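You operate a simulated robot arm through the tools that you are given. There is no shell and no other tool. Be economical: measure what you need, move in short steps, check, and stop when the job is done.

The job below is to be done with a simulated robot arm. You get a single attempt, and the scene is never put back.

## Task
Test the digital gauge beside the red tray against the master at about 300 kPa, then sort it.
Fine: PASS tray within 20 kPa, else ADJUST tray; vent the rig and back the pump off before unlocking.

Only the result counts: the job must be done as asked and must still hold three seconds after the hand-in. Knocking over, shifting, dropping, spilling or breaking anything else fails it.

## Robot
A 6-joint arm with a two-finger parallel gripper, fixed in place. Base frame: the origin is at the foot of the arm, x ahead of it, y to its left, z up. Units: cm, degrees, N and s.
Its first joint turns from -66.0 to 66.0 degrees. Payload 2.7 kg.
The TCP is the grasp point between the finger pads, 2.3 cm short of the fingertips. In the tool frame z runs along the fingers and y along their closing line. Largest opening 9.4 cm; finger width 3.8, thickness 1; the body of the gripper, 5.4 by 9.6 cm, starts 3.9 cm behind the TCP.
Orientation is that of the tool frame in the base frame, as a unit quaternion [w, x, y, z]. With the fingers straight down and closing along the base's y, the tool's x points along the base's -x, its y along +y and its z along -z.

## Interface
- The arm moves only by the tool nudge_tool. Its argument "rows" is a list of rows, each a list of 3 entries, a list of its own where there are three numbers: the shift along the tool's x, y, z in cm, then the turn, a rotation vector about the tool's x, y, z in rad, then the opening in per cent of the stroke, from 0 (shut) to 100 (fully open). In form: [[[x, y, z], [wx, wy, wz], grip], ...]. A call has 1 to 10 rows; each row is the pose to reach, as a shift and turn from the pose commanded when the call began, along the tool's axes at that moment. A row lasts 0.2 s, in which the tool goes at most 5 cm and 8.6 degrees; a call with a longer step from one row to the next is refused whole, and so is a gripper value outside its range. Where a pose cannot be reached the arm comes as near as it can. A force on the tool above 40 N (or 10 N above the force at the start of the call, whichever is more), or a blocked arm, ends the call early, and 0.2 s more pass. The fingers move at their own pace (about 4.5 cm/s each) and stop on an object; they squeeze with about 31 N. The grip force told is the motor's: it shows also when the fingers shut on nothing. Time passes only in rows, and 0.2 s behind the last, so rows that repeat a pose let the fingers close. It gives the time, the measured TCP pose, the force on the tool (base axes), the opening and the grip force at its end, in the units of the frame above (readings bear some noise).
- Cameras (640 x 400 px; columns grow to the right, rows downward): "scene" is fixed at [9.39, -45.1, 141.35]; the picture's right is [0.60, -0.80, 0.00], its down [-0.43, -0.32, -0.84] and it looks along [0.67, 0.51, -0.54] (base axes); focal length 284 px, centre (320, 200). "wrist" rides on the gripper at [8.6, 1.6, -7.4] in the tool frame; the picture's right is [-0.18, 0.98, 0.00], its down [-0.58, -0.11, -0.81] and it looks along [-0.79, -0.15, 0.59] (tool axes); focal length 243 px, centre (320, 200). There is no depth. A picture from a camera that has moved, and an enlarged one, comes with that camera's place and axes in the base frame and with its lens. The place of the scene camera against the robot may be out by one fixed shift of up to 1.2 cm in any direction.
- get_image(camera): a new picture of that camera. No time passes.
- enlarge(camera, box): a new picture of the part [left, top, right, bottom] of that camera's present view, enlarged. No time passes.
- finish_job(): hands the job in; it is judged then, once.

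Go step by step. Nothing tells you positions but the pictures and the camera data: compare them with the known pose of the tool, close in by small moves and look again before you grip or let go. The budget is 120 turns and 64 pictures, counting those below and the enlarged ones. Unless the task says otherwise, let go and move clear before handing in, and close with one line.

The tools are called after ">>>" by a JSON object that holds its "api" and its "payload". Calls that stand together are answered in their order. nudge_tool: Moves the arm, as the interface text tells. Its arguments: {"type":"object","properties":{"rows":{"type":"array","items":{"type":"array"}}},"required":["rows"]} The other tools are called the same way: get_image (camera) takes a picture; enlarge (camera, box) takes an enlarged picture of a part of a camera's view; finish_job () hands the job in.

At the start:

```text
time_s: 0.0
eef_pos: [42.07, 1.97, 121.35]
orientation: [0.0, 0.0, 1.0, 0.0]
ft_force: [0.0, 0.4, 0.7]
grip_width: 9.37
grasp_force: 0.0
```

scene: 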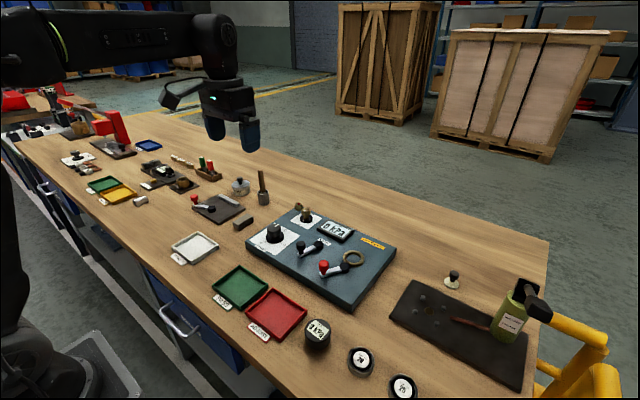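
wrist: 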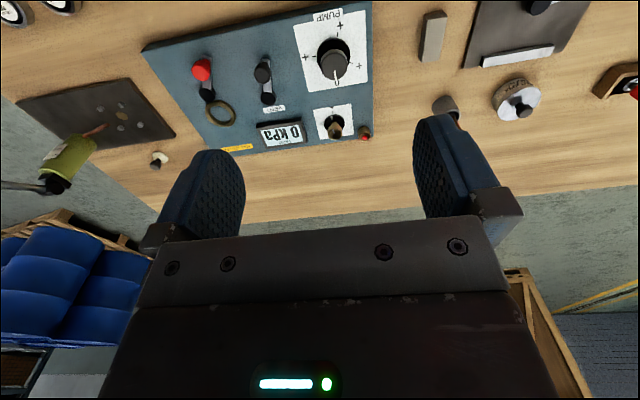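

I see a test rig (blue panel) with a pump knob, lock and vent levers and a port ring, and trays and gauges in front. I'll enlarge the views to identify the parts.

>>> {"api": "enlarge", "payload": {"camera": "scene", "box": [235, 190, 405, 300]}}

>>> {"api": "enlarge", "payload": {"camera": "scene", "box": [160, 220, 420, 400]}}

>>> {"api": "enlarge", "payload": {"camera": "wrist", "box": [130, 0, 390, 160]}}

```text
3.64 times, centred on (320, 245) of scene
camera zoom: at [9.39, -45.1, 141.35], right [0.6, -0.8, 0.0], down [-0.43, -0.32, -0.84], along [0.67, 0.51, -0.54], focal length 1032 px, centre (320, 36)
```

zoom: 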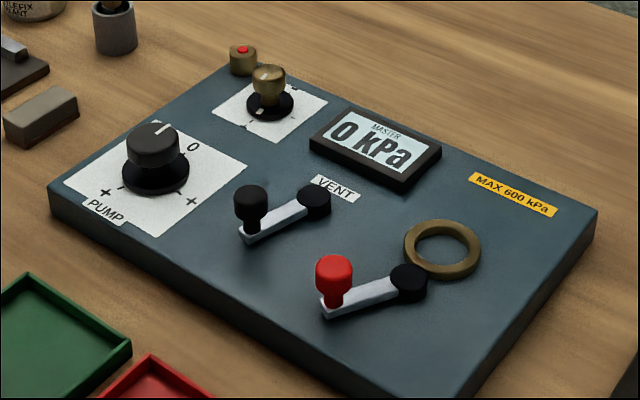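

```text
2.22 times, centred on (290, 310) of scene
camera zoom: at [9.39, -45.1, 141.35], right [0.6, -0.8, 0.0], down [-0.43, -0.32, -0.84], along [0.67, 0.51, -0.54], focal length 631 px, centre (387, -44)
```

zoom: 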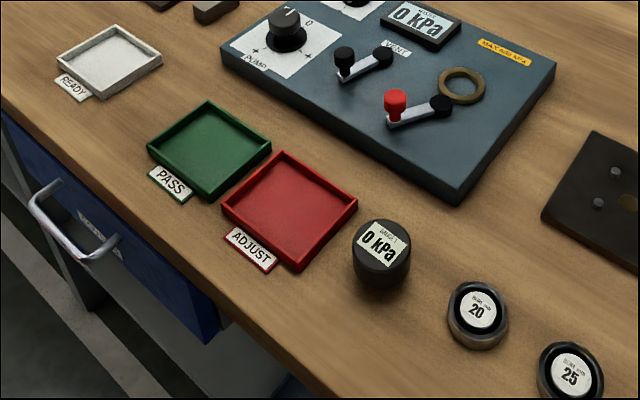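

```text
2.46 times, centred on (260, 80) of wrist
camera zoom: at [33.42, 3.58, 128.76], right [0.18, 0.98, 0.0], down [0.58, -0.11, 0.81], along [0.79, -0.15, -0.59], focal length 597 px, centre (468, 495)
```

zoom: 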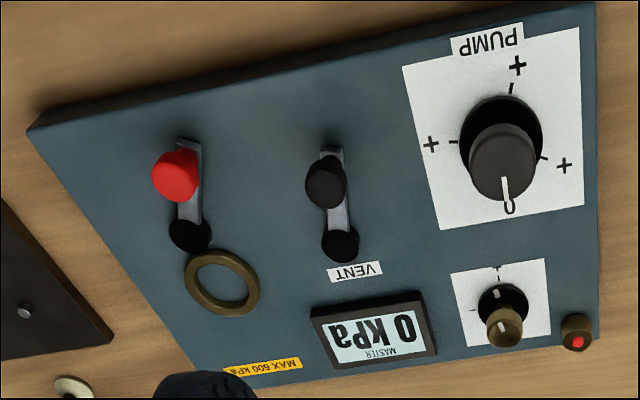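

Triangulating the two pictures puts the bench nearer z≈85 than 29.6, so I'll trust the pictures and check with force. First, closer looks at the knobs, the gauge and labels.

>>> {"api": "enlarge", "payload": {"camera": "wrist", "box": [290, 0, 390, 150]}}

>>> {"api": "nudge_tool", "payload": {"rows": [[[2, -3, 2], [0, 0, 0], 100], [[4, -7, 4], [0, 0, 0], 100], [[6, -11, 6], [0, 0, 0], 100], [[8, -15, 8], [0, 0, 0], 100], [[10, -19, 10], [0, 0, 0], 100], [[11, -22, 12], [0, 0, 0], 100]]}}

```text
2.67 times, centred on (340, 75) of wrist
camera zoom: at [33.42, 3.58, 128.76], right [0.18, 0.98, 0.0], down [0.58, -0.11, 0.81], along [0.79, -0.15, -0.59], focal length 647 px, centre (267, 533)
```

zoom: 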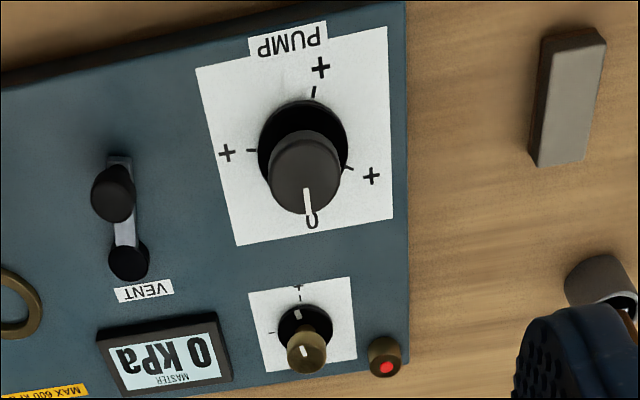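

```text
time_s: 1.4
eef_pos: [31.22, -20.08, 109.78]
orientation: [0.001, -0.001, 1.0, 0.0]
ft_force: [0.1, -0.6, -0.9]
grip_width: 9.41
grasp_force: 0.1
```

The arm moves freely with the commanded axes. Now look from the wrist at this place above the gauge.

>>> {"api": "get_image", "payload": {"camera": "wrist"}}

>>> {"api": "get_image", "payload": {"camera": "scene"}}

```text
57 pictures are left
camera wrist: at [22.51, -18.52, 117.08], right [0.18, 0.98, 0.0], down [0.58, -0.11, 0.81], along [0.79, -0.15, -0.59], focal length 243 px, centre (320, 200)
```

wrist: 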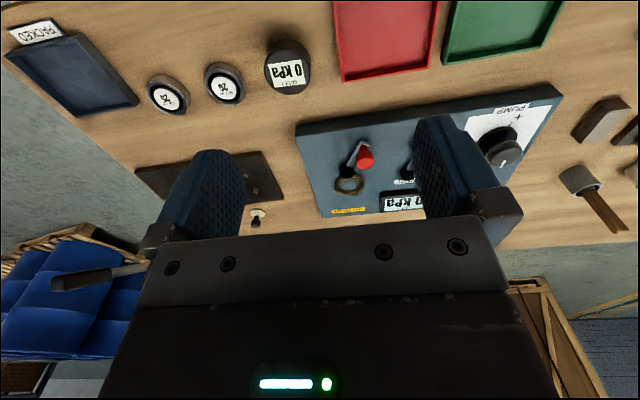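

```text
56 pictures are left
```

scene: 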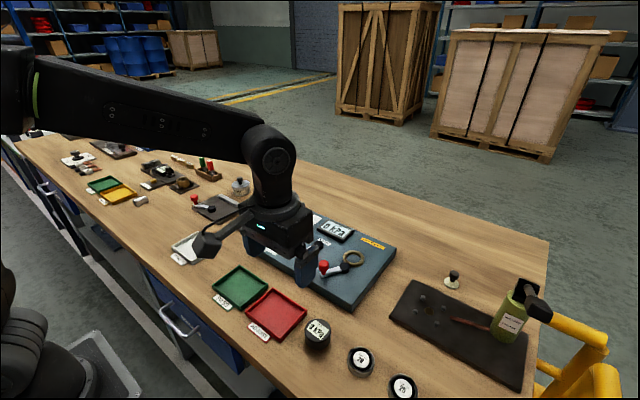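

By triangulation the gauge top is near (35.1, -24.6, 88.7) and the ring near (56.7, -19.7, 89), with the bench around z≈85. I'll hover over the gauge, partly closed, and check.

>>> {"api": "nudge_tool", "payload": {"rows": [[[-2, -2.5, 3], [0, 0, 0], 90], [[-3.9, -4.5, 7], [0, 0, 0], 80], [[-3.9, -4.5, 10.8], [0, 0, 0], 76], [[-3.9, -4.5, 11.8], [0, 0, 0], 76]]}}

>>> {"api": "get_image", "payload": {"camera": "wrist"}}

>>> {"api": "enlarge", "payload": {"camera": "scene", "box": [240, 250, 400, 390]}}

```text
time_s: 2.4
eef_pos: [34.81, -24.43, 97.7]
orientation: [0.0, 0.0, 1.0, 0.0]
ft_force: [0.5, 0.3, 1.2]
grip_width: 7.17
grasp_force: 0.1
```

```text
55 pictures are left
camera wrist: at [26.26, -22.83, 105.06], right [0.18, 0.98, 0.0], down [0.58, -0.11, 0.81], along [0.79, -0.15, -0.59], focal length 243 px, centre (320, 200)
```

wrist: 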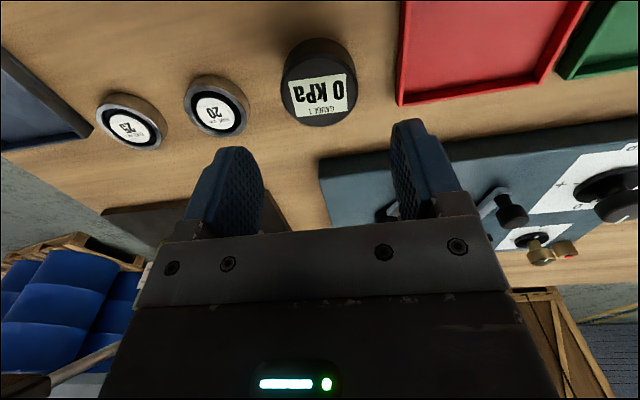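

```text
2.86 times, centred on (320, 320) of scene
camera zoom: at [9.39, -45.1, 141.35], right [0.6, -0.8, 0.0], down [-0.43, -0.32, -0.84], along [0.67, 0.51, -0.54], focal length 811 px, centre (320, -143)
```

zoom: 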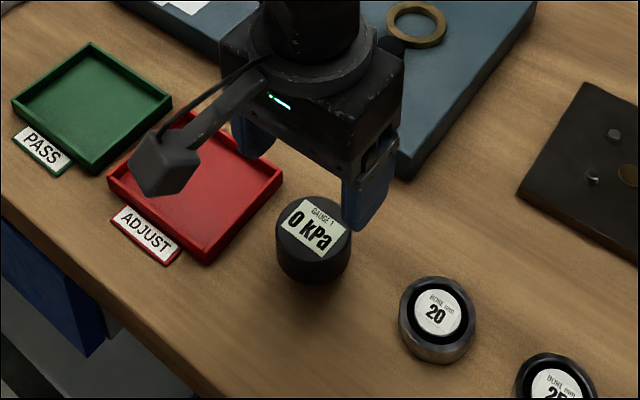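

The gauge is centred between the fingers at about (34.9, -24.5), top near z≈89, 5.3 cm wide. Descending to grip it.

>>> {"api": "nudge_tool", "payload": {"rows": [[[0, 0, 3], [0, 0, 0], 76], [[0, 0, 6], [0, 0, 0], 76], [[0, 0, 8], [0, 0, 0], 76], [[0, 0, 9.3], [0, 0, 0], 76], [[0, 0, 9.3], [0, 0, 0], 76]]}}

>>> {"api": "get_image", "payload": {"camera": "wrist"}}

>>> {"api": "enlarge", "payload": {"camera": "scene", "box": [240, 250, 400, 390]}}

```text
time_s: 3.6
eef_pos: [34.92, -24.45, 88.25]
orientation: [0.0, 0.0, 1.0, 0.0]
ft_force: [-1.5, 0.8, 2.4]
grip_width: 7.12
grasp_force: 0.1
```

```text
53 pictures are left
camera wrist: at [26.27, -22.95, 95.63], right [0.18, 0.98, 0.0], down [0.58, -0.11, 0.81], along [0.79, -0.15, -0.59], focal length 243 px, centre (320, 200)
```

wrist: 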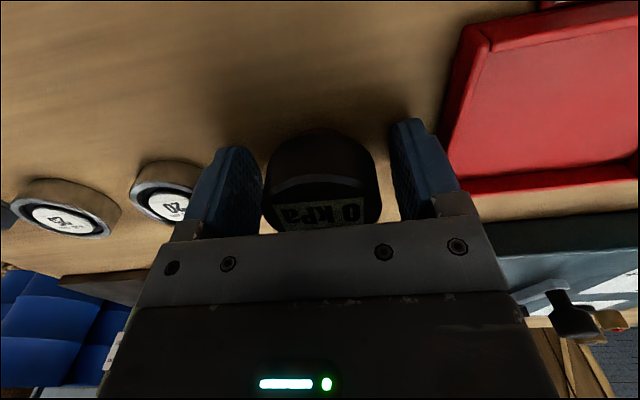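

```text
2.86 times, centred on (320, 320) of scene
camera zoom: at [9.38, -45.1, 141.35], right [0.6, -0.8, 0.0], down [-0.43, -0.32, -0.84], along [0.67, 0.51, -0.54], focal length 811 px, centre (320, -143)
```

zoom: 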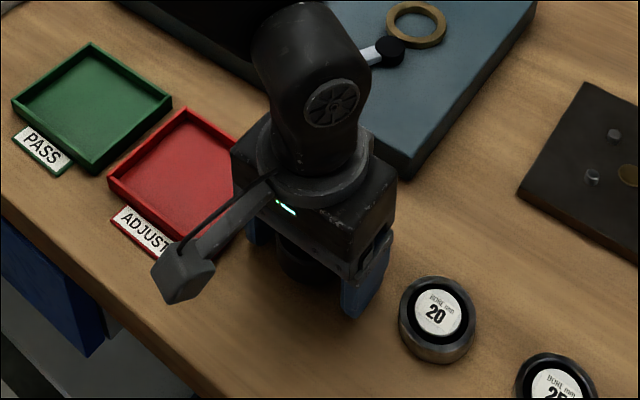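

The fingers straddle the gauge freely. Closing on it.

>>> {"api": "nudge_tool", "payload": {"rows": [[[0, 0, 0], [0, 0, 0], 50], [[0, 0, 0], [0, 0, 0], 40], [[0, 0, 0], [0, 0, 0], 40], [[0, 0, 0], [0, 0, 0], 40]]}}

```text
time_s: 4.6
eef_pos: [34.9, -24.63, 88.36]
orientation: [-0.001, 0.0, 1.0, -0.001]
ft_force: [0.2, -0.5, -0.8]
grip_width: 5.14
grasp_force: 31.3
```

The gauge is held at 5.14 cm width. Lifting, moving back a little for a clear view of the rig ring.

>>> {"api": "nudge_tool", "payload": {"rows": [[[0, 0, -1.5], [0, 0, 0], 40], [[0, 0, -4], [0, 0, 0], 40], [[0, 0, -8], [0, 0, 0], 40], [[-3, 1, -11], [0, 0, 0], 40], [[-7, 3, -12], [0, 0, 0], 40], [[-10, 5, -12], [0, 0, 0], 40]]}}

>>> {"api": "get_image", "payload": {"camera": "wrist"}}

>>> {"api": "enlarge", "payload": {"camera": "scene", "box": [240, 190, 420, 310]}}

```text
time_s: 6.0
eef_pos: [45.16, -19.3, 100.34]
orientation: [0.0, 0.0, 1.0, 0.0]
ft_force: [-0.7, 0.0, -2.8]
grip_width: 5.13
grasp_force: 30.9
```

```text
51 pictures are left
camera wrist: at [36.5, -17.86, 107.66], right [0.18, 0.98, 0.0], down [0.58, -0.11, 0.81], along [0.79, -0.15, -0.59], focal length 243 px, centre (320, 200)
```

wrist: 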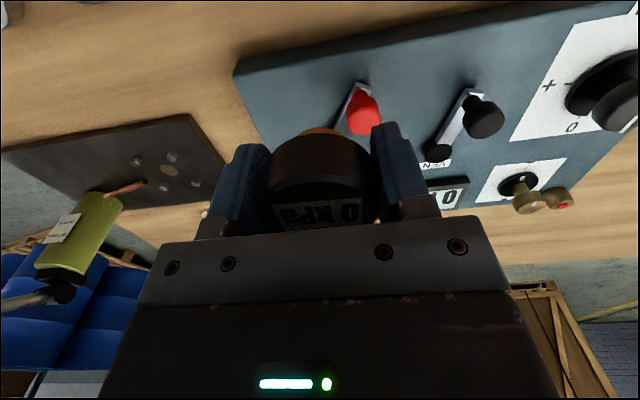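

```text
3.33 times, centred on (330, 250) of scene
camera zoom: at [9.39, -45.1, 141.35], right [0.6, -0.8, 0.0], down [-0.43, -0.32, -0.84], along [0.67, 0.51, -0.54], focal length 946 px, centre (287, 33)
```

zoom: 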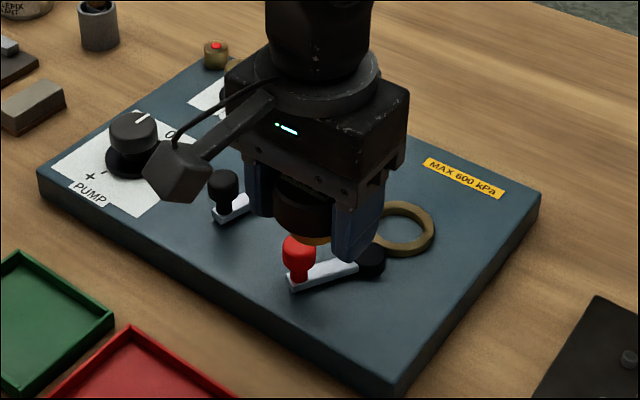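

The gauge has a brass base stub that fits the brass ring, which I estimate at (56.4, -19.65, 88.9). I'll hover above it and look.

>>> {"api": "nudge_tool", "payload": {"rows": [[[-4, -0.2, 0], [0, 0, 0], 40], [[-8, -0.3, 0], [0, 0, 0], 40], [[-11.2, -0.35, 1], [0, 0, 0], 40], [[-11.2, -0.35, 4], [0, 0, 0], 40], [[-11.2, -0.35, 5], [0, 0, 0], 40], [[-11.2, -0.35, 5], [0, 0, 0], 40]]}}

>>> {"api": "enlarge", "payload": {"camera": "scene", "box": [280, 190, 420, 290]}}

>>> {"api": "enlarge", "payload": {"camera": "wrist", "box": [200, 20, 440, 230]}}

```text
time_s: 7.4
eef_pos: [56.28, -19.94, 95.41]
orientation: [-0.001, -0.001, 1.0, 0.0]
ft_force: [-0.6, -0.4, -2.7]
grip_width: 5.14
grasp_force: 30.7
```

```text
4.00 times, centred on (350, 240) of scene
camera zoom: at [9.39, -45.1, 141.35], right [0.6, -0.8, 0.0], down [-0.43, -0.32, -0.84], along [0.67, 0.51, -0.54], focal length 1135 px, centre (200, 40)
```

zoom: 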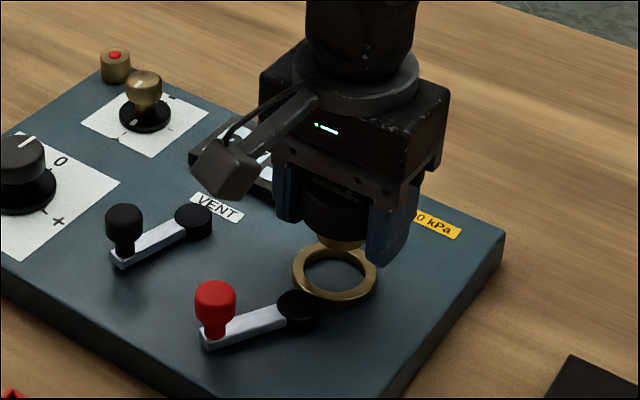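

```text
1.90 times, centred on (320, 125) of wrist
camera zoom: at [47.5, -18.3, 102.76], right [0.18, 0.98, 0.0], down [0.58, -0.11, 0.81], along [0.79, -0.15, -0.59], focal length 462 px, centre (320, 343)
```

zoom: 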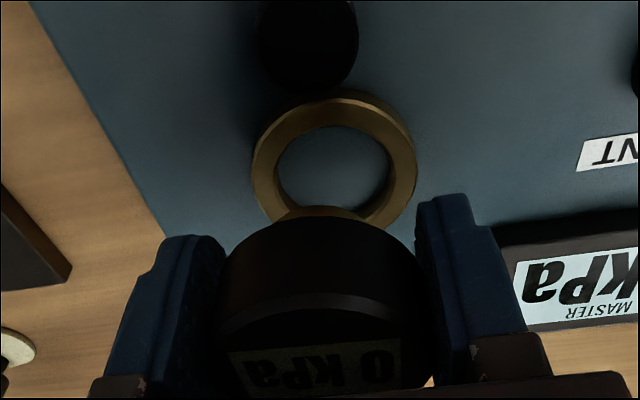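

Ring is at about (56.3, -19.5). I'll lower until the stub is just above it and look again.

>>> {"api": "nudge_tool", "payload": {"rows": [[[0, 0.2, 1], [0, 0, 0], 40], [[0, 0.2, 1.8], [0, 0, 0], 40], [[0, 0.2, 1.8], [0, 0, 0], 40]]}}

>>> {"api": "enlarge", "payload": {"camera": "scene", "box": [330, 220, 386, 276]}}

>>> {"api": "enlarge", "payload": {"camera": "wrist", "box": [240, 60, 400, 200]}}

```text
time_s: 8.2
eef_pos: [56.1, -19.65, 93.64]
orientation: [-0.001, -0.001, 1.0, 0.0]
ft_force: [-0.2, 1.3, -2.2]
grip_width: 5.14
grasp_force: 31.4
```

```text
7.14 times, centred on (358, 248) of scene
camera zoom: at [9.39, -45.1, 141.35], right [0.6, -0.8, 0.0], down [-0.43, -0.32, -0.84], along [0.67, 0.51, -0.54], focal length 2028 px, centre (49, -143)
```

zoom: 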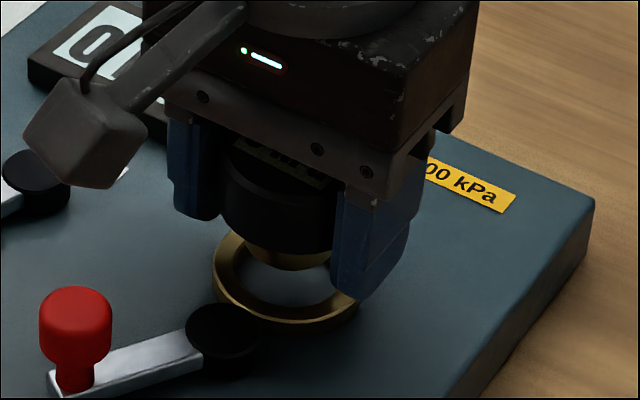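

```text
2.86 times, centred on (320, 130) of wrist
camera zoom: at [47.42, -18.01, 100.99], right [0.18, 0.98, 0.0], down [0.58, -0.11, 0.81], along [0.79, -0.15, -0.59], focal length 693 px, centre (320, 400)
```

zoom: 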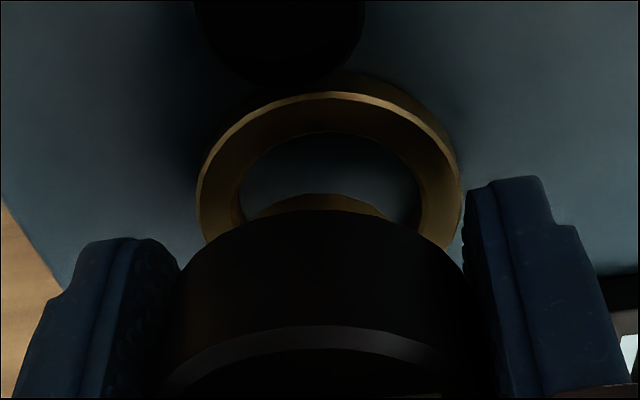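

The stub is nearly over the ring; it looks about 0.2 cm off in y. Correct and lower slightly further for another check.

>>> {"api": "nudge_tool", "payload": {"rows": [[[0, 0.17, 0.5], [0, 0, 0], 40], [[0, 0.17, 1.0], [0, 0, 0], 40], [[0, 0.17, 1.0], [0, 0, 0], 40]]}}

>>> {"api": "enlarge", "payload": {"camera": "scene", "box": [335, 235, 375, 275]}}

>>> {"api": "enlarge", "payload": {"camera": "wrist", "box": [240, 60, 400, 200]}}

```text
time_s: 9.0
eef_pos: [56.12, -19.38, 92.56]
orientation: [0.0, 0.0, 1.0, -0.001]
ft_force: [-0.2, -0.3, -2.3]
grip_width: 5.16
grasp_force: 31.1
```

```text
10.00 times, centred on (355, 255) of scene
camera zoom: at [9.39, -45.1, 141.35], right [0.6, -0.8, 0.0], down [-0.43, -0.32, -0.84], along [0.67, 0.51, -0.54], focal length 2839 px, centre (-30, -350)
```

zoom: 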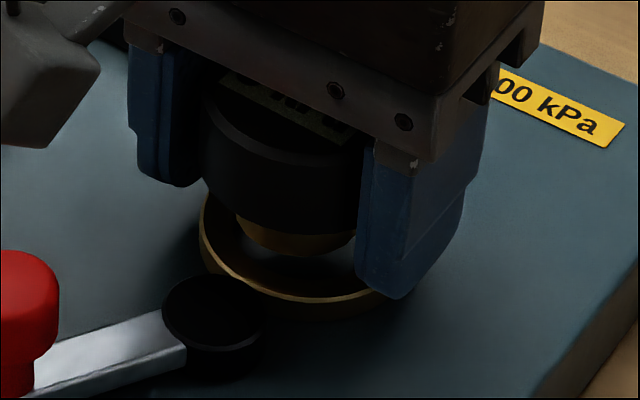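

```text
2.86 times, centred on (320, 130) of wrist
camera zoom: at [47.4, -17.83, 99.98], right [0.18, 0.98, 0.0], down [0.58, -0.11, 0.81], along [0.79, -0.15, -0.59], focal length 693 px, centre (320, 400)
```

zoom: 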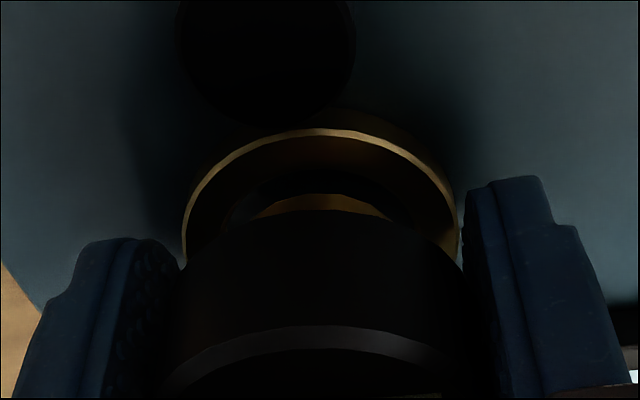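

Laterally it's aligned; front-to-back both views suggest the gauge is about 0.35 cm short in x. Correct, lower a bit, and look again.

>>> {"api": "nudge_tool", "payload": {"rows": [[[-0.35, 0, 0], [0, 0, 0], 40], [[-0.35, 0, 0.6], [0, 0, 0], 40], [[-0.35, 0, 0.6], [0, 0, 0], 40]]}}

>>> {"api": "enlarge", "payload": {"camera": "scene", "box": [335, 235, 375, 275]}}

>>> {"api": "enlarge", "payload": {"camera": "wrist", "box": [260, 80, 380, 185]}}

```text
time_s: 9.8
eef_pos: [56.36, -19.47, 92.01]
orientation: [0.001, 0.0, 1.0, -0.001]
ft_force: [-0.5, 2.0, 3.5]
grip_width: 5.13
grasp_force: 30.8
```

```text
10.00 times, centred on (355, 255) of scene
camera zoom: at [9.38, -45.1, 141.36], right [0.6, -0.8, 0.0], down [-0.43, -0.32, -0.84], along [0.67, 0.51, -0.54], focal length 2839 px, centre (-30, -350)
```

zoom: 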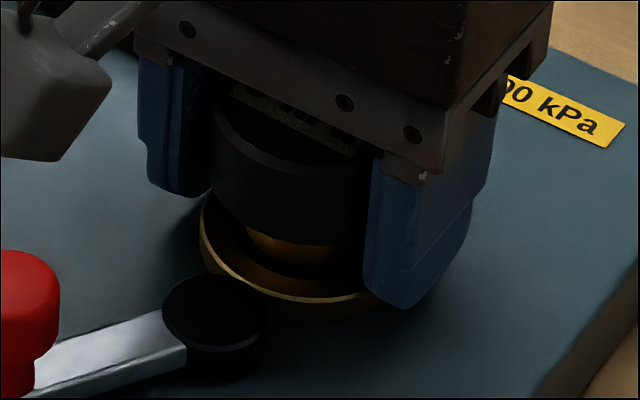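

```text
3.81 times, centred on (320, 132) of wrist
camera zoom: at [47.7, -17.92, 99.41], right [0.18, 0.98, 0.0], down [0.58, -0.11, 0.81], along [0.79, -0.15, -0.59], focal length 924 px, centre (320, 457)
```

zoom: 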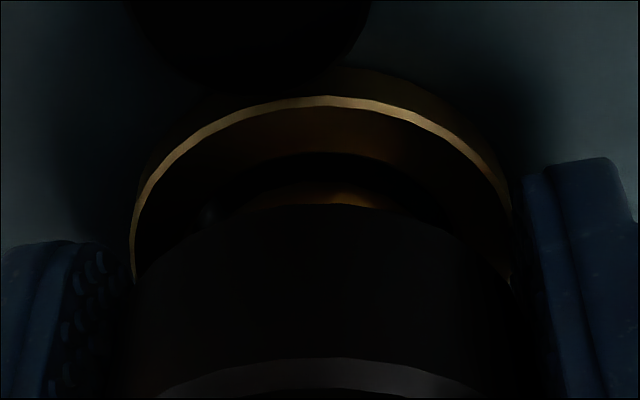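

Alignment looks good laterally and front gap is reasonable. Lowering gently, watching force and height.

>>> {"api": "nudge_tool", "payload": {"rows": [[[0, 0, 0.4], [0, 0, 0], 40], [[0, 0, 0.8], [0, 0, 0], 40], [[0, 0, 0.8], [0, 0, 0], 40]]}}

```text
time_s: 10.3
eef_pos: [56.52, -19.56, 92.08]
orientation: [0.003, 0.0, 1.0, -0.002]
ft_force: [-1.6, 0.5, 4.5]
grip_width: 5.17
grasp_force: 31.0
stopped in row 2: the force on the tool passed its limit (the readings are from after the stop); the commanded pose is now the measured one
```

It touched at z≈92, so the stub is resting on the ring; the near gap suggests I overshot in x. Back up slightly, shift back 0.3 and look.

>>> {"api": "nudge_tool", "payload": {"rows": [[[0, 0, -0.3], [0, 0, 0], 40], [[0.35, 0.05, -0.4], [0, 0, 0], 40], [[0.35, 0.05, -0.4], [0, 0, 0], 40]]}}

>>> {"api": "enlarge", "payload": {"camera": "wrist", "box": [260, 80, 380, 185]}}

>>> {"api": "enlarge", "payload": {"camera": "scene", "box": [340, 240, 370, 270]}}

```text
time_s: 11.2
eef_pos: [56.26, -19.4, 92.52]
orientation: [0.002, -0.001, 1.0, -0.001]
ft_force: [-0.3, -0.4, -2.5]
grip_width: 5.16
grasp_force: 31.3
```

```text
3.81 times, centred on (320, 132) of wrist
camera zoom: at [47.47, -17.9, 99.71], right [0.18, 0.98, 0.0], down [0.58, -0.11, 0.81], along [0.8, -0.15, -0.59], focal length 924 px, centre (320, 457)
```

zoom: 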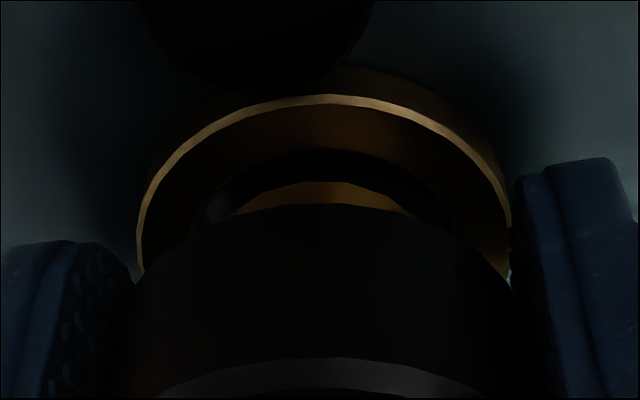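

```text
13.33 times, centred on (355, 255) of scene
camera zoom: at [9.39, -45.1, 141.35], right [0.6, -0.8, 0.0], down [-0.43, -0.32, -0.84], along [0.67, 0.51, -0.54], focal length 3785 px, centre (-147, -533)
```

zoom: 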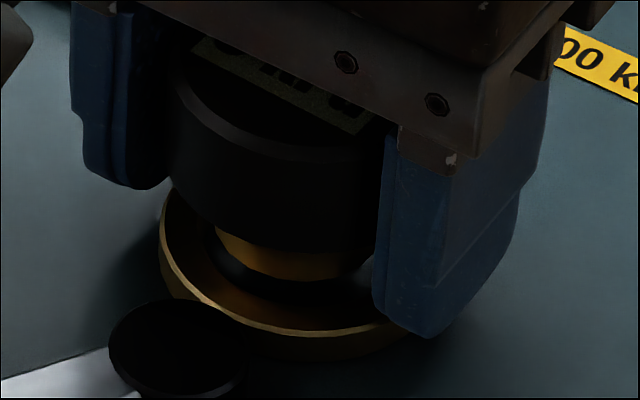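

Looking closely, the fingertips (2.3 cm below TCP) reach the ring's rim before the stub seats: I gripped too low. I'll put the gauge back at its bench spot and regrip 1.4 cm higher.

>>> {"api": "nudge_tool", "payload": {"rows": [[[0, 0, -4], [0, 0, 0], 40], [[3, -0.8, -7], [0, 0, 0], 40], [[7.5, -1.8, -7.5], [0, 0, 0], 40], [[12, -2.9, -7.5], [0, 0, 0], 40], [[16.5, -4, -7.5], [0, 0, 0], 40], [[21.0, -5.0, -7], [0, 0, 0], 40], [[21.2, -5.1, -4], [0, 0, 0], 40], [[21.2, -5.1, 0], [0, 0, 0], 40], [[21.2, -5.1, 2.5], [0, 0, 0], 40], [[21.2, -5.1, 3.3], [0, 0, 0], 40]]}}

>>> {"api": "nudge_tool", "payload": {"rows": [[[0, 0, 0.3], [0, 0, 0], 40], [[0, 0, 0.6], [0, 0, 0], 40], [[0, 0, 0.6], [0, 0, 0], 40]]}}

```text
time_s: 13.3
eef_pos: [34.87, -24.77, 89.02]
orientation: [0.004, -0.001, 1.0, -0.002]
ft_force: [-1.3, 0.3, -2.6]
grip_width: 5.19
grasp_force: 30.8
```

```text
time_s: 14.2
eef_pos: [34.88, -24.65, 88.5]
orientation: [0.002, -0.001, 1.0, -0.001]
ft_force: [0.2, 1.1, -3.1]
grip_width: 5.13
grasp_force: 31.4
```

Not yet touching (the weight is still on the tool). Lowering slightly more.

>>> {"api": "nudge_tool", "payload": {"rows": [[[0, 0, 0.1], [0, 0, 0], 40], [[0, 0, 0.2], [0, 0, 0], 40], [[0, 0, 0.2], [0, 0, 0], 40]]}}

```text
time_s: 14.9
eef_pos: [34.95, -24.83, 88.27]
orientation: [0.003, -0.001, 1.0, -0.001]
ft_force: [-7.7, -2.0, 16.4]
grip_width: 5.17
grasp_force: 30.9
```

Contact with the bench. Opening, raising 1.4 cm, then closing higher on the body.

>>> {"api": "nudge_tool", "payload": {"rows": [[[0, 0, -0.1], [0, 0, 0], 60], [[0, 0, -0.1], [0, 0, 0], 68], [[0, 0, -0.1], [0, 0, 0], 68], [[0, 0, -0.8], [0, 0, 0], 68], [[0, 0, -1.5], [0, 0, 0], 68], [[0, 0, -1.5], [0, 0, 0], 68]]}}

>>> {"api": "get_image", "payload": {"camera": "wrist"}}

```text
time_s: 16.4
eef_pos: [35.01, -24.78, 89.75]
orientation: [0.003, -0.002, 1.0, -0.001]
ft_force: [-0.4, 0.0, 0.6]
grip_width: 6.37
grasp_force: 0.1
```

```text
39 pictures are left
camera wrist: at [26.3, -23.13, 96.95], right [0.18, 0.98, 0.0], down [0.58, -0.11, 0.81], along [0.8, -0.15, -0.59], focal length 243 px, centre (320, 200)
```

wrist: 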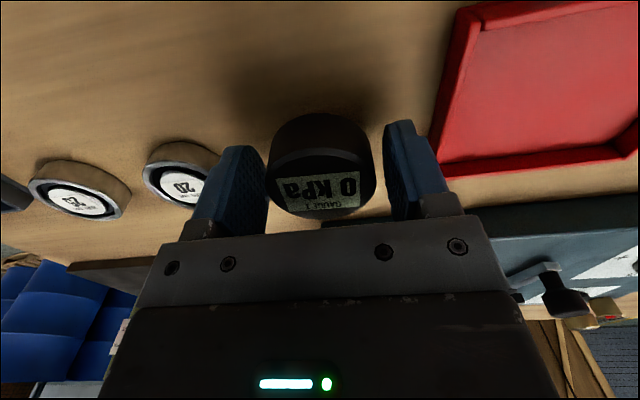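

The gauge stands upright between the pads, top near TCP height. Closing and lifting.

>>> {"api": "nudge_tool", "payload": {"rows": [[[0, 0, 0], [0, 0, 0], 40], [[0, 0, 0], [0, 0, 0], 40], [[0, 0, 0], [0, 0, 0], 40], [[0, 0, 0], [0, 0, 0], 40], [[0, 0, -2], [0, 0, 0], 40], [[0, 0, -6], [0, 0, 0], 40], [[-2, 0.5, -9], [0, 0, 0], 40]]}}

```text
time_s: 17.9
eef_pos: [36.78, -24.4, 98.67]
orientation: [0.003, -0.001, 1.0, -0.001]
ft_force: [0.3, 0.1, -2.4]
grip_width: 5.15
grasp_force: 31.0
```

Held securely with the body low in the pads. Back to the ring, hovering just above.

>>> {"api": "nudge_tool", "payload": {"rows": [[[-4, 1, 0], [0, 0, 0], 40], [[-8.5, 2.1, 0], [0, 0, 0], 40], [[-13, 3.3, 0], [0, 0, 0], 40], [[-17.3, 4.4, 0], [0, 0, 0], 40], [[-19.5, 4.95, 0.5], [0, 0, 0], 40], [[-19.5, 4.95, 3], [0, 0, 0], 40], [[-19.5, 4.95, 4.4], [0, 0, 0], 40], [[-19.5, 4.95, 4.4], [0, 0, 0], 40]]}}

>>> {"api": "enlarge", "payload": {"camera": "wrist", "box": [260, 60, 380, 165]}}

>>> {"api": "enlarge", "payload": {"camera": "scene", "box": [335, 235, 375, 275]}}

```text
time_s: 19.8
eef_pos: [56.47, -19.16, 94.3]
orientation: [0.002, 0.0, 1.0, -0.001]
ft_force: [-0.3, -0.2, -2.5]
grip_width: 5.12
grasp_force: 31.0
```

```text
3.81 times, centred on (320, 112) of wrist
camera zoom: at [47.72, -17.58, 101.55], right [0.18, 0.98, 0.0], down [0.58, -0.11, 0.81], along [0.8, -0.15, -0.59], focal length 924 px, centre (320, 533)
```

zoom: 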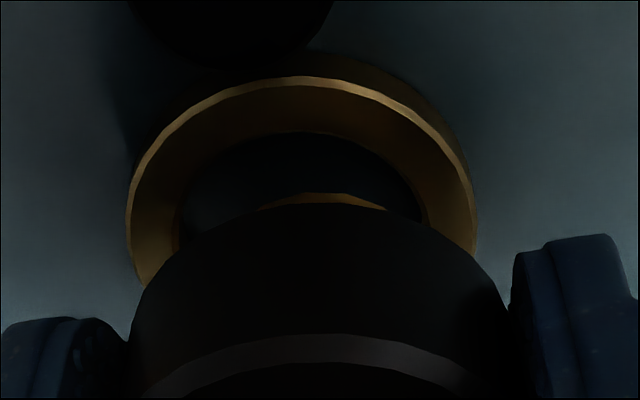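

```text
10.00 times, centred on (355, 255) of scene
camera zoom: at [9.39, -45.1, 141.35], right [0.6, -0.8, 0.0], down [-0.43, -0.32, -0.84], along [0.67, 0.51, -0.54], focal length 2839 px, centre (-30, -350)
```

zoom: 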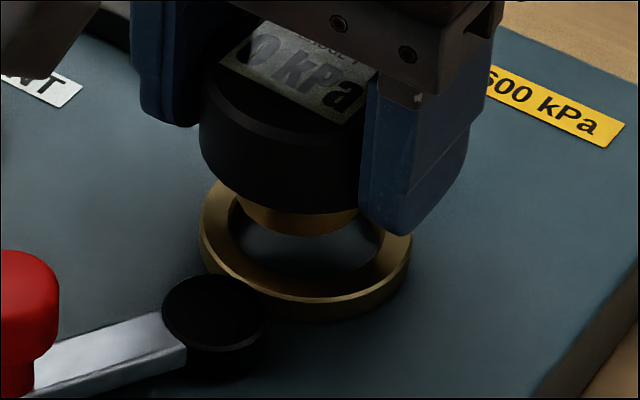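

The stub (≈3 cm) fits the ≈3.9 cm hole with slack; it needs about -0.33 in y and +0.1 in x. Correct and lower.

>>> {"api": "nudge_tool", "payload": {"rows": [[[-0.08, -0.33, 0], [0, 0, 0], 40], [[-0.08, -0.33, 0.4], [0, 0, 0], 40], [[-0.08, -0.33, 0.8], [0, 0, 0], 40], [[-0.08, -0.33, 1.2], [0, 0, 0], 40], [[-0.08, -0.33, 1.2], [0, 0, 0], 40]]}}

>>> {"api": "enlarge", "payload": {"camera": "scene", "box": [335, 235, 375, 275]}}

>>> {"api": "enlarge", "payload": {"camera": "wrist", "box": [260, 60, 380, 165]}}

```text
time_s: 20.9
eef_pos: [56.52, -19.4, 93.22]
orientation: [0.003, -0.001, 1.0, -0.002]
ft_force: [0.4, 0.3, -2.2]
grip_width: 5.1
grasp_force: 30.9
```

```text
10.00 times, centred on (355, 255) of scene
camera zoom: at [9.39, -45.1, 141.35], right [0.6, -0.8, 0.0], down [-0.43, -0.32, -0.84], along [0.67, 0.51, -0.54], focal length 2839 px, centre (-30, -350)
```

zoom: 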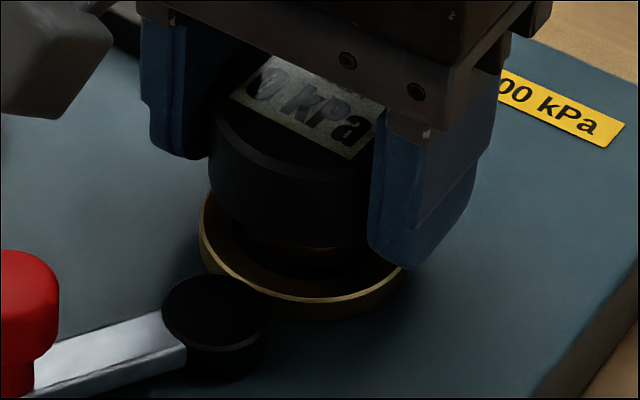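

```text
3.81 times, centred on (320, 112) of wrist
camera zoom: at [47.86, -17.83, 100.48], right [0.18, 0.98, 0.0], down [0.58, -0.11, 0.81], along [0.8, -0.15, -0.59], focal length 924 px, centre (320, 533)
```

zoom: 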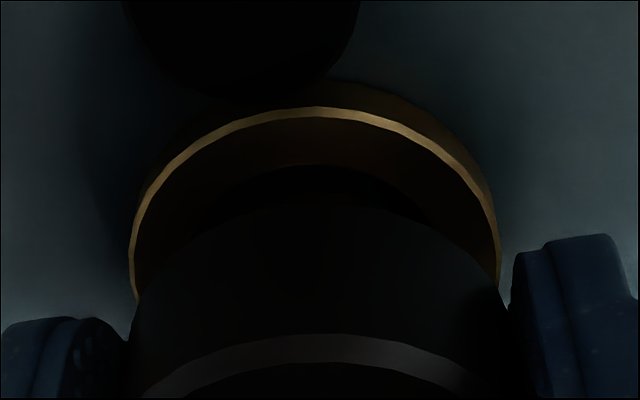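

Nicely centred, the stub is entering the ring. Continue lowering until contact.

>>> {"api": "nudge_tool", "payload": {"rows": [[[0, -0.07, 0.4], [0, 0, 0], 40], [[0, -0.07, 0.8], [0, 0, 0], 40], [[0, -0.07, 1.2], [0, 0, 0], 40], [[0, -0.07, 1.6], [0, 0, 0], 40], [[0, -0.07, 1.9], [0, 0, 0], 40]]}}

>>> {"api": "enlarge", "payload": {"camera": "scene", "box": [325, 225, 385, 275]}}

```text
time_s: 22.1
eef_pos: [56.85, -19.55, 92.04]
orientation: [0.007, -0.001, 1.0, -0.002]
ft_force: [-6.0, 2.2, 4.1]
grip_width: 5.14
grasp_force: 31.2
stopped in row 5: the force on the tool passed its limit (the readings are from after the stop); the commanded pose is now the measured one
```

```text
8.00 times, centred on (355, 250) of scene
camera zoom: at [9.36, -45.09, 141.36], right [0.6, -0.8, 0.0], down [-0.43, -0.32, -0.84], along [0.67, 0.51, -0.54], focal length 2271 px, centre (40, -200)
```

zoom: 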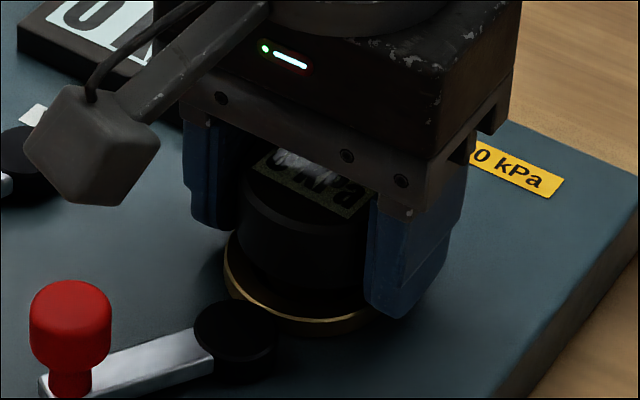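

The stop height equals the earlier one, so the fingertips are on the ring's rim while the stub is well inside the hole. I'll ease up slightly and release so it seats.

>>> {"api": "nudge_tool", "payload": {"rows": [[[0.15, 0, -0.15], [0, 0, 0], 40], [[0.15, 0, -0.15], [0, 0, 0], 40], [[0.15, 0, -0.15], [0, 0, 0], 60], [[0.15, 0, -0.15], [0, 0, 0], 68], [[0.15, 0, -0.15], [0, 0, 0], 72], [[0.15, 0, -0.15], [0, 0, 0], 72]]}}

>>> {"api": "get_image", "payload": {"camera": "wrist"}}

>>> {"api": "enlarge", "payload": {"camera": "scene", "box": [325, 225, 385, 275]}}

```text
time_s: 23.5
eef_pos: [56.81, -19.58, 92.25]
orientation: [0.009, 0.0, 1.0, -0.004]
ft_force: [-0.4, 0.7, 0.2]
grip_width: 6.78
grasp_force: 0.1
```

```text
33 pictures are left
camera wrist: at [47.96, -17.95, 99.41], right [0.18, 0.98, 0.0], down [0.57, -0.1, 0.82], along [0.8, -0.15, -0.58], focal length 243 px, centre (320, 200)
```

wrist: 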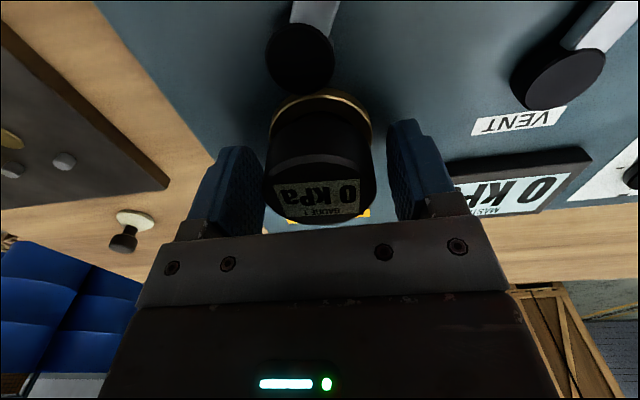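

```text
8.00 times, centred on (355, 250) of scene
camera zoom: at [9.39, -45.1, 141.35], right [0.6, -0.8, 0.0], down [-0.43, -0.32, -0.84], along [0.67, 0.51, -0.54], focal length 2271 px, centre (40, -200)
```

zoom: 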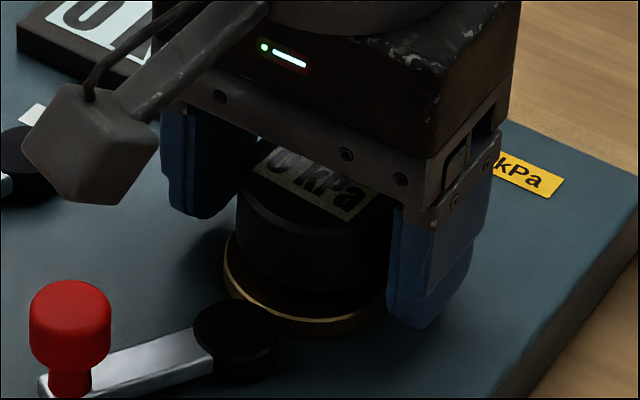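

The gauge sits upright in the ring. Raising straight up, levelling the tool, and moving back to survey levers and knobs.

>>> {"api": "nudge_tool", "payload": {"rows": [[[0, 0, -2], [0, 0, 0], 72], [[0, 0, -5], [0, 0, 0], 72], [[0, 0, -9], [-0.008, 0.018, 0], 72], [[3, 1, -12], [-0.008, 0.018, 0], 72], [[7, 3, -13], [-0.008, 0.018, 0], 72], [[11, 5, -14], [-0.008, 0.018, 0], 72], [[15, 7, -15], [-0.008, 0.018, 0], 72], [[18, 9, -15], [-0.008, 0.018, 0], 72]]}}

>>> {"api": "get_image", "payload": {"camera": "wrist"}}

>>> {"api": "get_image", "payload": {"camera": "scene"}}

```text
time_s: 25.3
eef_pos: [38.29, -10.44, 106.55]
orientation: [0.0, -0.001, 1.0, 0.002]
ft_force: [-0.8, 0.5, -0.1]
grip_width: 6.74
grasp_force: 0.0
```

```text
31 pictures are left
camera wrist: at [29.67, -8.86, 113.95], right [0.18, 0.98, 0.0], down [0.58, -0.11, 0.81], along [0.79, -0.15, -0.59], focal length 243 px, centre (320, 200)
```

wrist: 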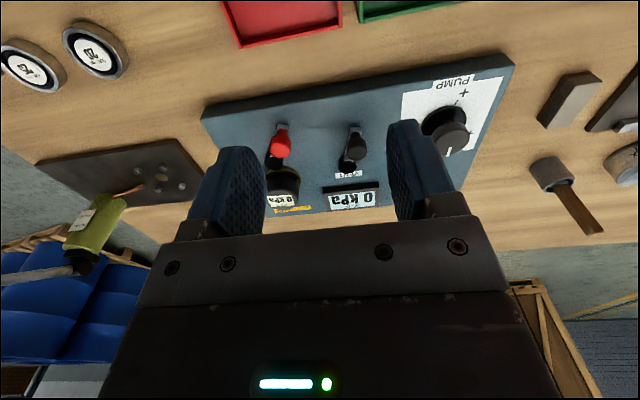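

```text
30 pictures are left
```

scene: 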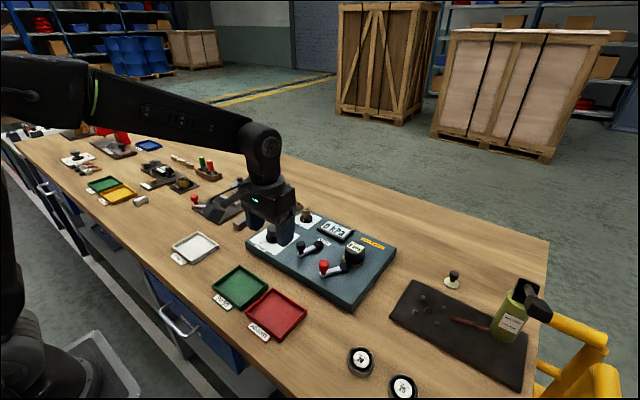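

I need precise knob positions; enlarging the wrist view, where the levers show between the fingers.

>>> {"api": "enlarge", "payload": {"camera": "wrist", "box": [240, 90, 400, 220]}}

>>> {"api": "enlarge", "payload": {"camera": "scene", "box": [290, 205, 400, 290]}}

```text
3.08 times, centred on (320, 155) of wrist
camera zoom: at [29.67, -8.86, 113.95], right [0.18, 0.98, 0.0], down [0.58, -0.11, 0.81], along [0.79, -0.15, -0.59], focal length 746 px, centre (320, 338)
```

zoom: 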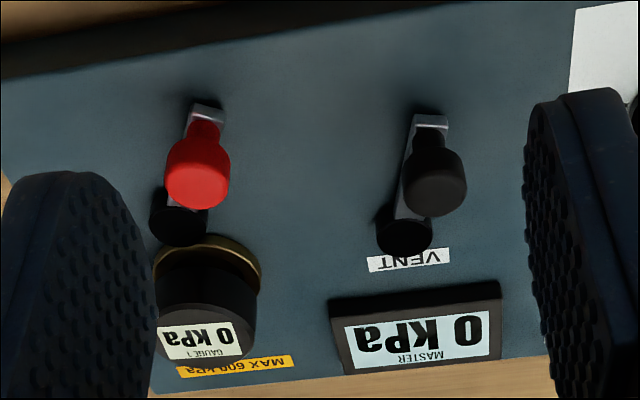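

```text
4.71 times, centred on (345, 248) of scene
camera zoom: at [9.39, -45.1, 141.35], right [0.6, -0.8, 0.0], down [-0.43, -0.32, -0.84], along [0.67, 0.51, -0.54], focal length 1336 px, centre (202, -24)
```

zoom: 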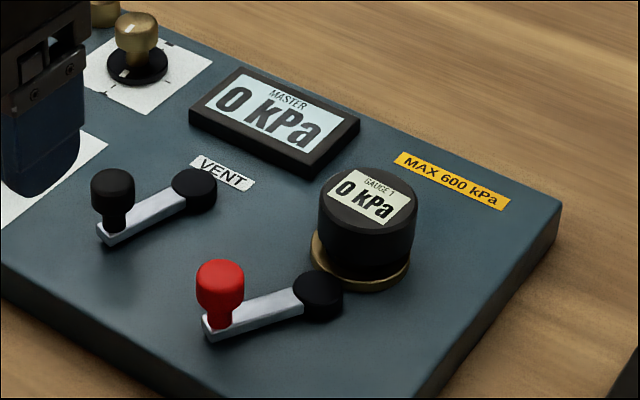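

Red lock knob is near (47.6, -16.9, 92) with pivot (52, -19.5); vent knob near (49.7, -8.2, 92) with pivot (54.9, -9.7). I'll straddle the red knob with the fingers, checking from above first.

>>> {"api": "nudge_tool", "payload": {"rows": [[[-3, -2, 2], [0, 0, 0], 60], [[-6, -4.2, 4], [0, 0, 0], 50], [[-9.3, -6.4, 6], [0, 0, 0], 45], [[-9.3, -6.4, 8.5], [0, 0, 0], 45], [[-9.3, -6.4, 8.5], [0, 0, 0], 45]]}}

>>> {"api": "get_image", "payload": {"camera": "wrist"}}

```text
time_s: 26.5
eef_pos: [47.92, -16.87, 97.96]
orientation: [0.001, -0.001, 1.0, 0.001]
ft_force: [-0.3, 0.1, 0.2]
grip_width: 4.24
grasp_force: 0.1
```

```text
27 pictures are left
camera wrist: at [39.24, -15.29, 105.32], right [0.18, 0.98, 0.0], down [0.58, -0.11, 0.81], along [0.79, -0.15, -0.59], focal length 243 px, centre (320, 200)
```

wrist: 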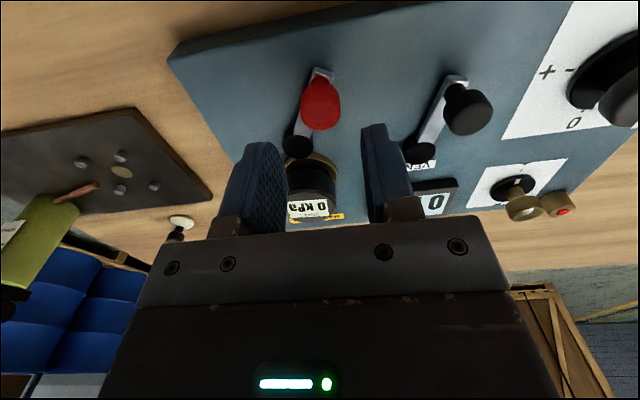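

The red knob is laterally centred; I'm ~0.5 cm far in x. Lowering to straddle it.

>>> {"api": "nudge_tool", "payload": {"rows": [[[0.5, 0, 2], [0, 0, 0], 45], [[0.5, 0, 4], [0, 0, 0], 45], [[0.5, 0, 5.4], [0, 0, 0], 42], [[0.5, 0, 5.4], [0, 0, 0], 36], [[0.5, 0, 5.4], [0, 0, 0], 33]]}}

>>> {"api": "enlarge", "payload": {"camera": "scene", "box": [290, 205, 400, 290]}}

```text
time_s: 27.7
eef_pos: [47.36, -16.95, 92.71]
orientation: [-0.001, 0.0, 1.0, 0.001]
ft_force: [0.7, -0.2, 0.2]
grip_width: 3.08
grasp_force: 0.0
```

```text
4.71 times, centred on (345, 248) of scene
camera zoom: at [9.39, -45.1, 141.35], right [0.6, -0.8, 0.0], down [-0.43, -0.32, -0.84], along [0.67, 0.51, -0.54], focal length 1336 px, centre (202, -24)
```

zoom: 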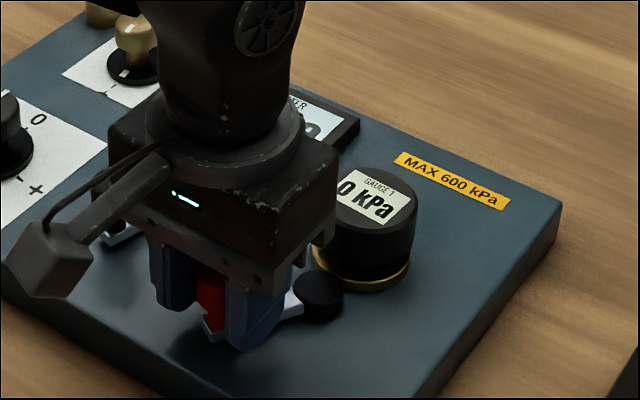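

Knob is straddled without contact. Test a push along the arc toward +y/+x by about 1.6 cm.

>>> {"api": "nudge_tool", "payload": {"rows": [[[-0.2, 0.4, 0], [0, 0, 0], 33], [[-0.45, 0.8, 0], [0, 0, 0], 33], [[-0.7, 1.2, 0], [0, 0, 0], 33], [[-1.0, 1.6, 0], [0, 0, 0], 33]]}}

```text
time_s: 28.7
eef_pos: [48.1, -15.66, 92.86]
orientation: [-0.003, 0.0, 1.0, 0.0]
ft_force: [-15.3, -31.1, 0.0]
grip_width: 4.49
grasp_force: 15.4
```

Strong resistance: that's the stop. Return and test the other direction.

>>> {"api": "nudge_tool", "payload": {"rows": [[[0.4, -0.8, 0], [0, 0, 0], 33], [[0.8, -1.4, 0], [0, 0, 0], 33], [[1.1, -1.9, 0], [0, 0, 0], 33], [[1.3, -2.3, 0], [0, 0, 0], 33], [[1.5, -2.7, 0], [0, 0, 0], 33]]}}

>>> {"api": "enlarge", "payload": {"camera": "scene", "box": [290, 205, 400, 290]}}

```text
time_s: 29.9
eef_pos: [46.64, -17.82, 92.89]
orientation: [0.0, -0.001, 1.0, 0.001]
ft_force: [-0.7, 1.8, 0.3]
grip_width: 3.18
grasp_force: 1.1
```

```text
4.71 times, centred on (345, 248) of scene
camera zoom: at [9.39, -45.1, 141.35], right [0.6, -0.8, 0.0], down [-0.43, -0.32, -0.84], along [0.67, 0.51, -0.54], focal length 1336 px, centre (202, -24)
```

zoom: 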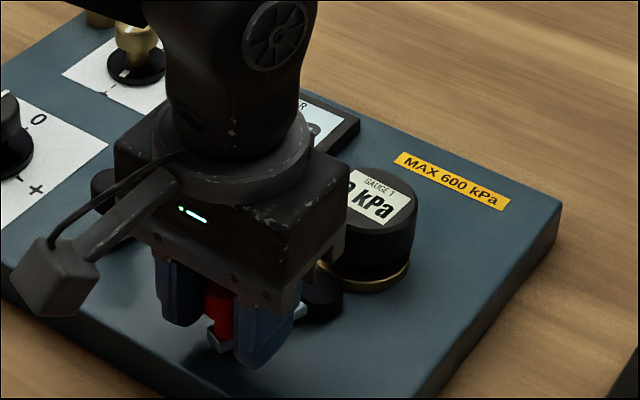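

It moves freely this way (ccw). Following the arc around the pivot with the hand turning along.

>>> {"api": "nudge_tool", "payload": {"rows": [[[0.16, -0.74, 0], [0, 0, 0], 33], [[0.21, -1.5, 0], [0, 0, 0], 33], [[0.16, -2.26, 0], [0, 0, -0.14], 33], [[0, -3.0, 0], [0, 0, -0.28], 33], [[-0.26, -3.72, 0], [0, 0, -0.42], 33], [[-0.62, -4.39, 0], [0, 0, -0.56], 33], [[-1.07, -5.0, 0], [0, 0, -0.7], 33]]}}

>>> {"api": "enlarge", "payload": {"camera": "scene", "box": [290, 205, 400, 290]}}

```text
time_s: 31.5
eef_pos: [47.79, -22.81, 92.91]
orientation: [-0.001, -0.345, 0.939, 0.002]
ft_force: [-4.2, 9.7, 3.3]
grip_width: 3.56
grasp_force: 4.6
```

```text
4.71 times, centred on (345, 248) of scene
camera zoom: at [9.37, -45.07, 141.36], right [0.6, -0.8, 0.0], down [-0.43, -0.32, -0.84], along [0.67, 0.51, -0.54], focal length 1336 px, centre (202, -24)
```

zoom: 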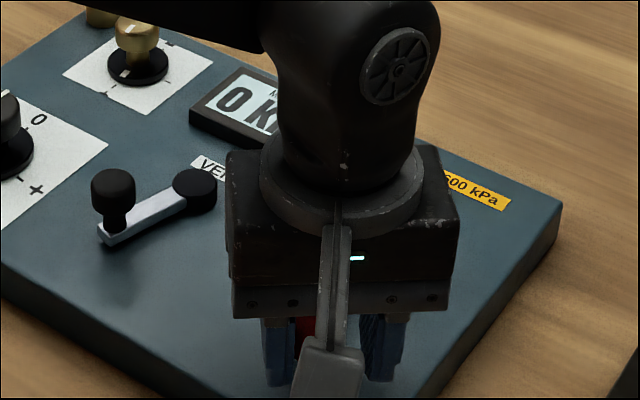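

Force is rising a little, so it may be near its stop. Push slightly further to make sure.

>>> {"api": "nudge_tool", "payload": {"rows": [[[-0.1, -0.35, 0], [0, 0, -0.06], 33], [[-0.2, -0.7, 0], [0, 0, -0.12], 33], [[-0.2, -0.7, 0], [0, 0, -0.12], 33]]}}

```text
time_s: 32.3
eef_pos: [48.25, -23.09, 92.89]
orientation: [-0.002, -0.4, 0.916, 0.005]
ft_force: [-16.3, 31.9, 5.4]
grip_width: 4.61
grasp_force: 17.2
```

That's the end stop: the lever is locked. Back off, raise, turn the hand back.

>>> {"api": "nudge_tool", "payload": {"rows": [[[0.2, 0.6, 0], [0, 0, 0.05], 40], [[0.2, 0.7, 0], [0, 0, 0.1], 45], [[0.2, 0.7, -3], [0, 0, 0.1], 45], [[0.2, 0.7, -7], [0, 0, 0.2], 45], [[0.2, 0.7, -9], [0, 0, 0.34], 45], [[0.2, 0.7, -9], [0, 0, 0.48], 45], [[0.2, 0.7, -9], [0, 0, 0.62], 45], [[0.2, 0.7, -9], [0, 0, 0.76], 45], [[0.2, 0.7, -9], [0, 0, 0.823], 45]]}}

>>> {"api": "get_image", "payload": {"camera": "scene"}}

```text
time_s: 34.3
eef_pos: [47.78, -22.95, 101.98]
orientation: [0.0, 0.001, 1.0, 0.0]
ft_force: [0.0, -0.6, 0.3]
grip_width: 4.23
grasp_force: 0.0
```

```text
23 pictures are left
```

scene: 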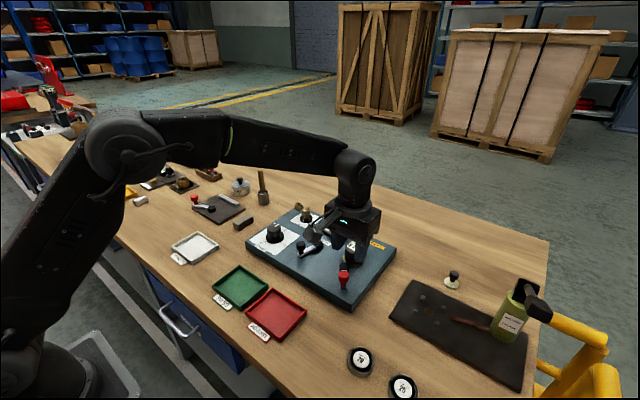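

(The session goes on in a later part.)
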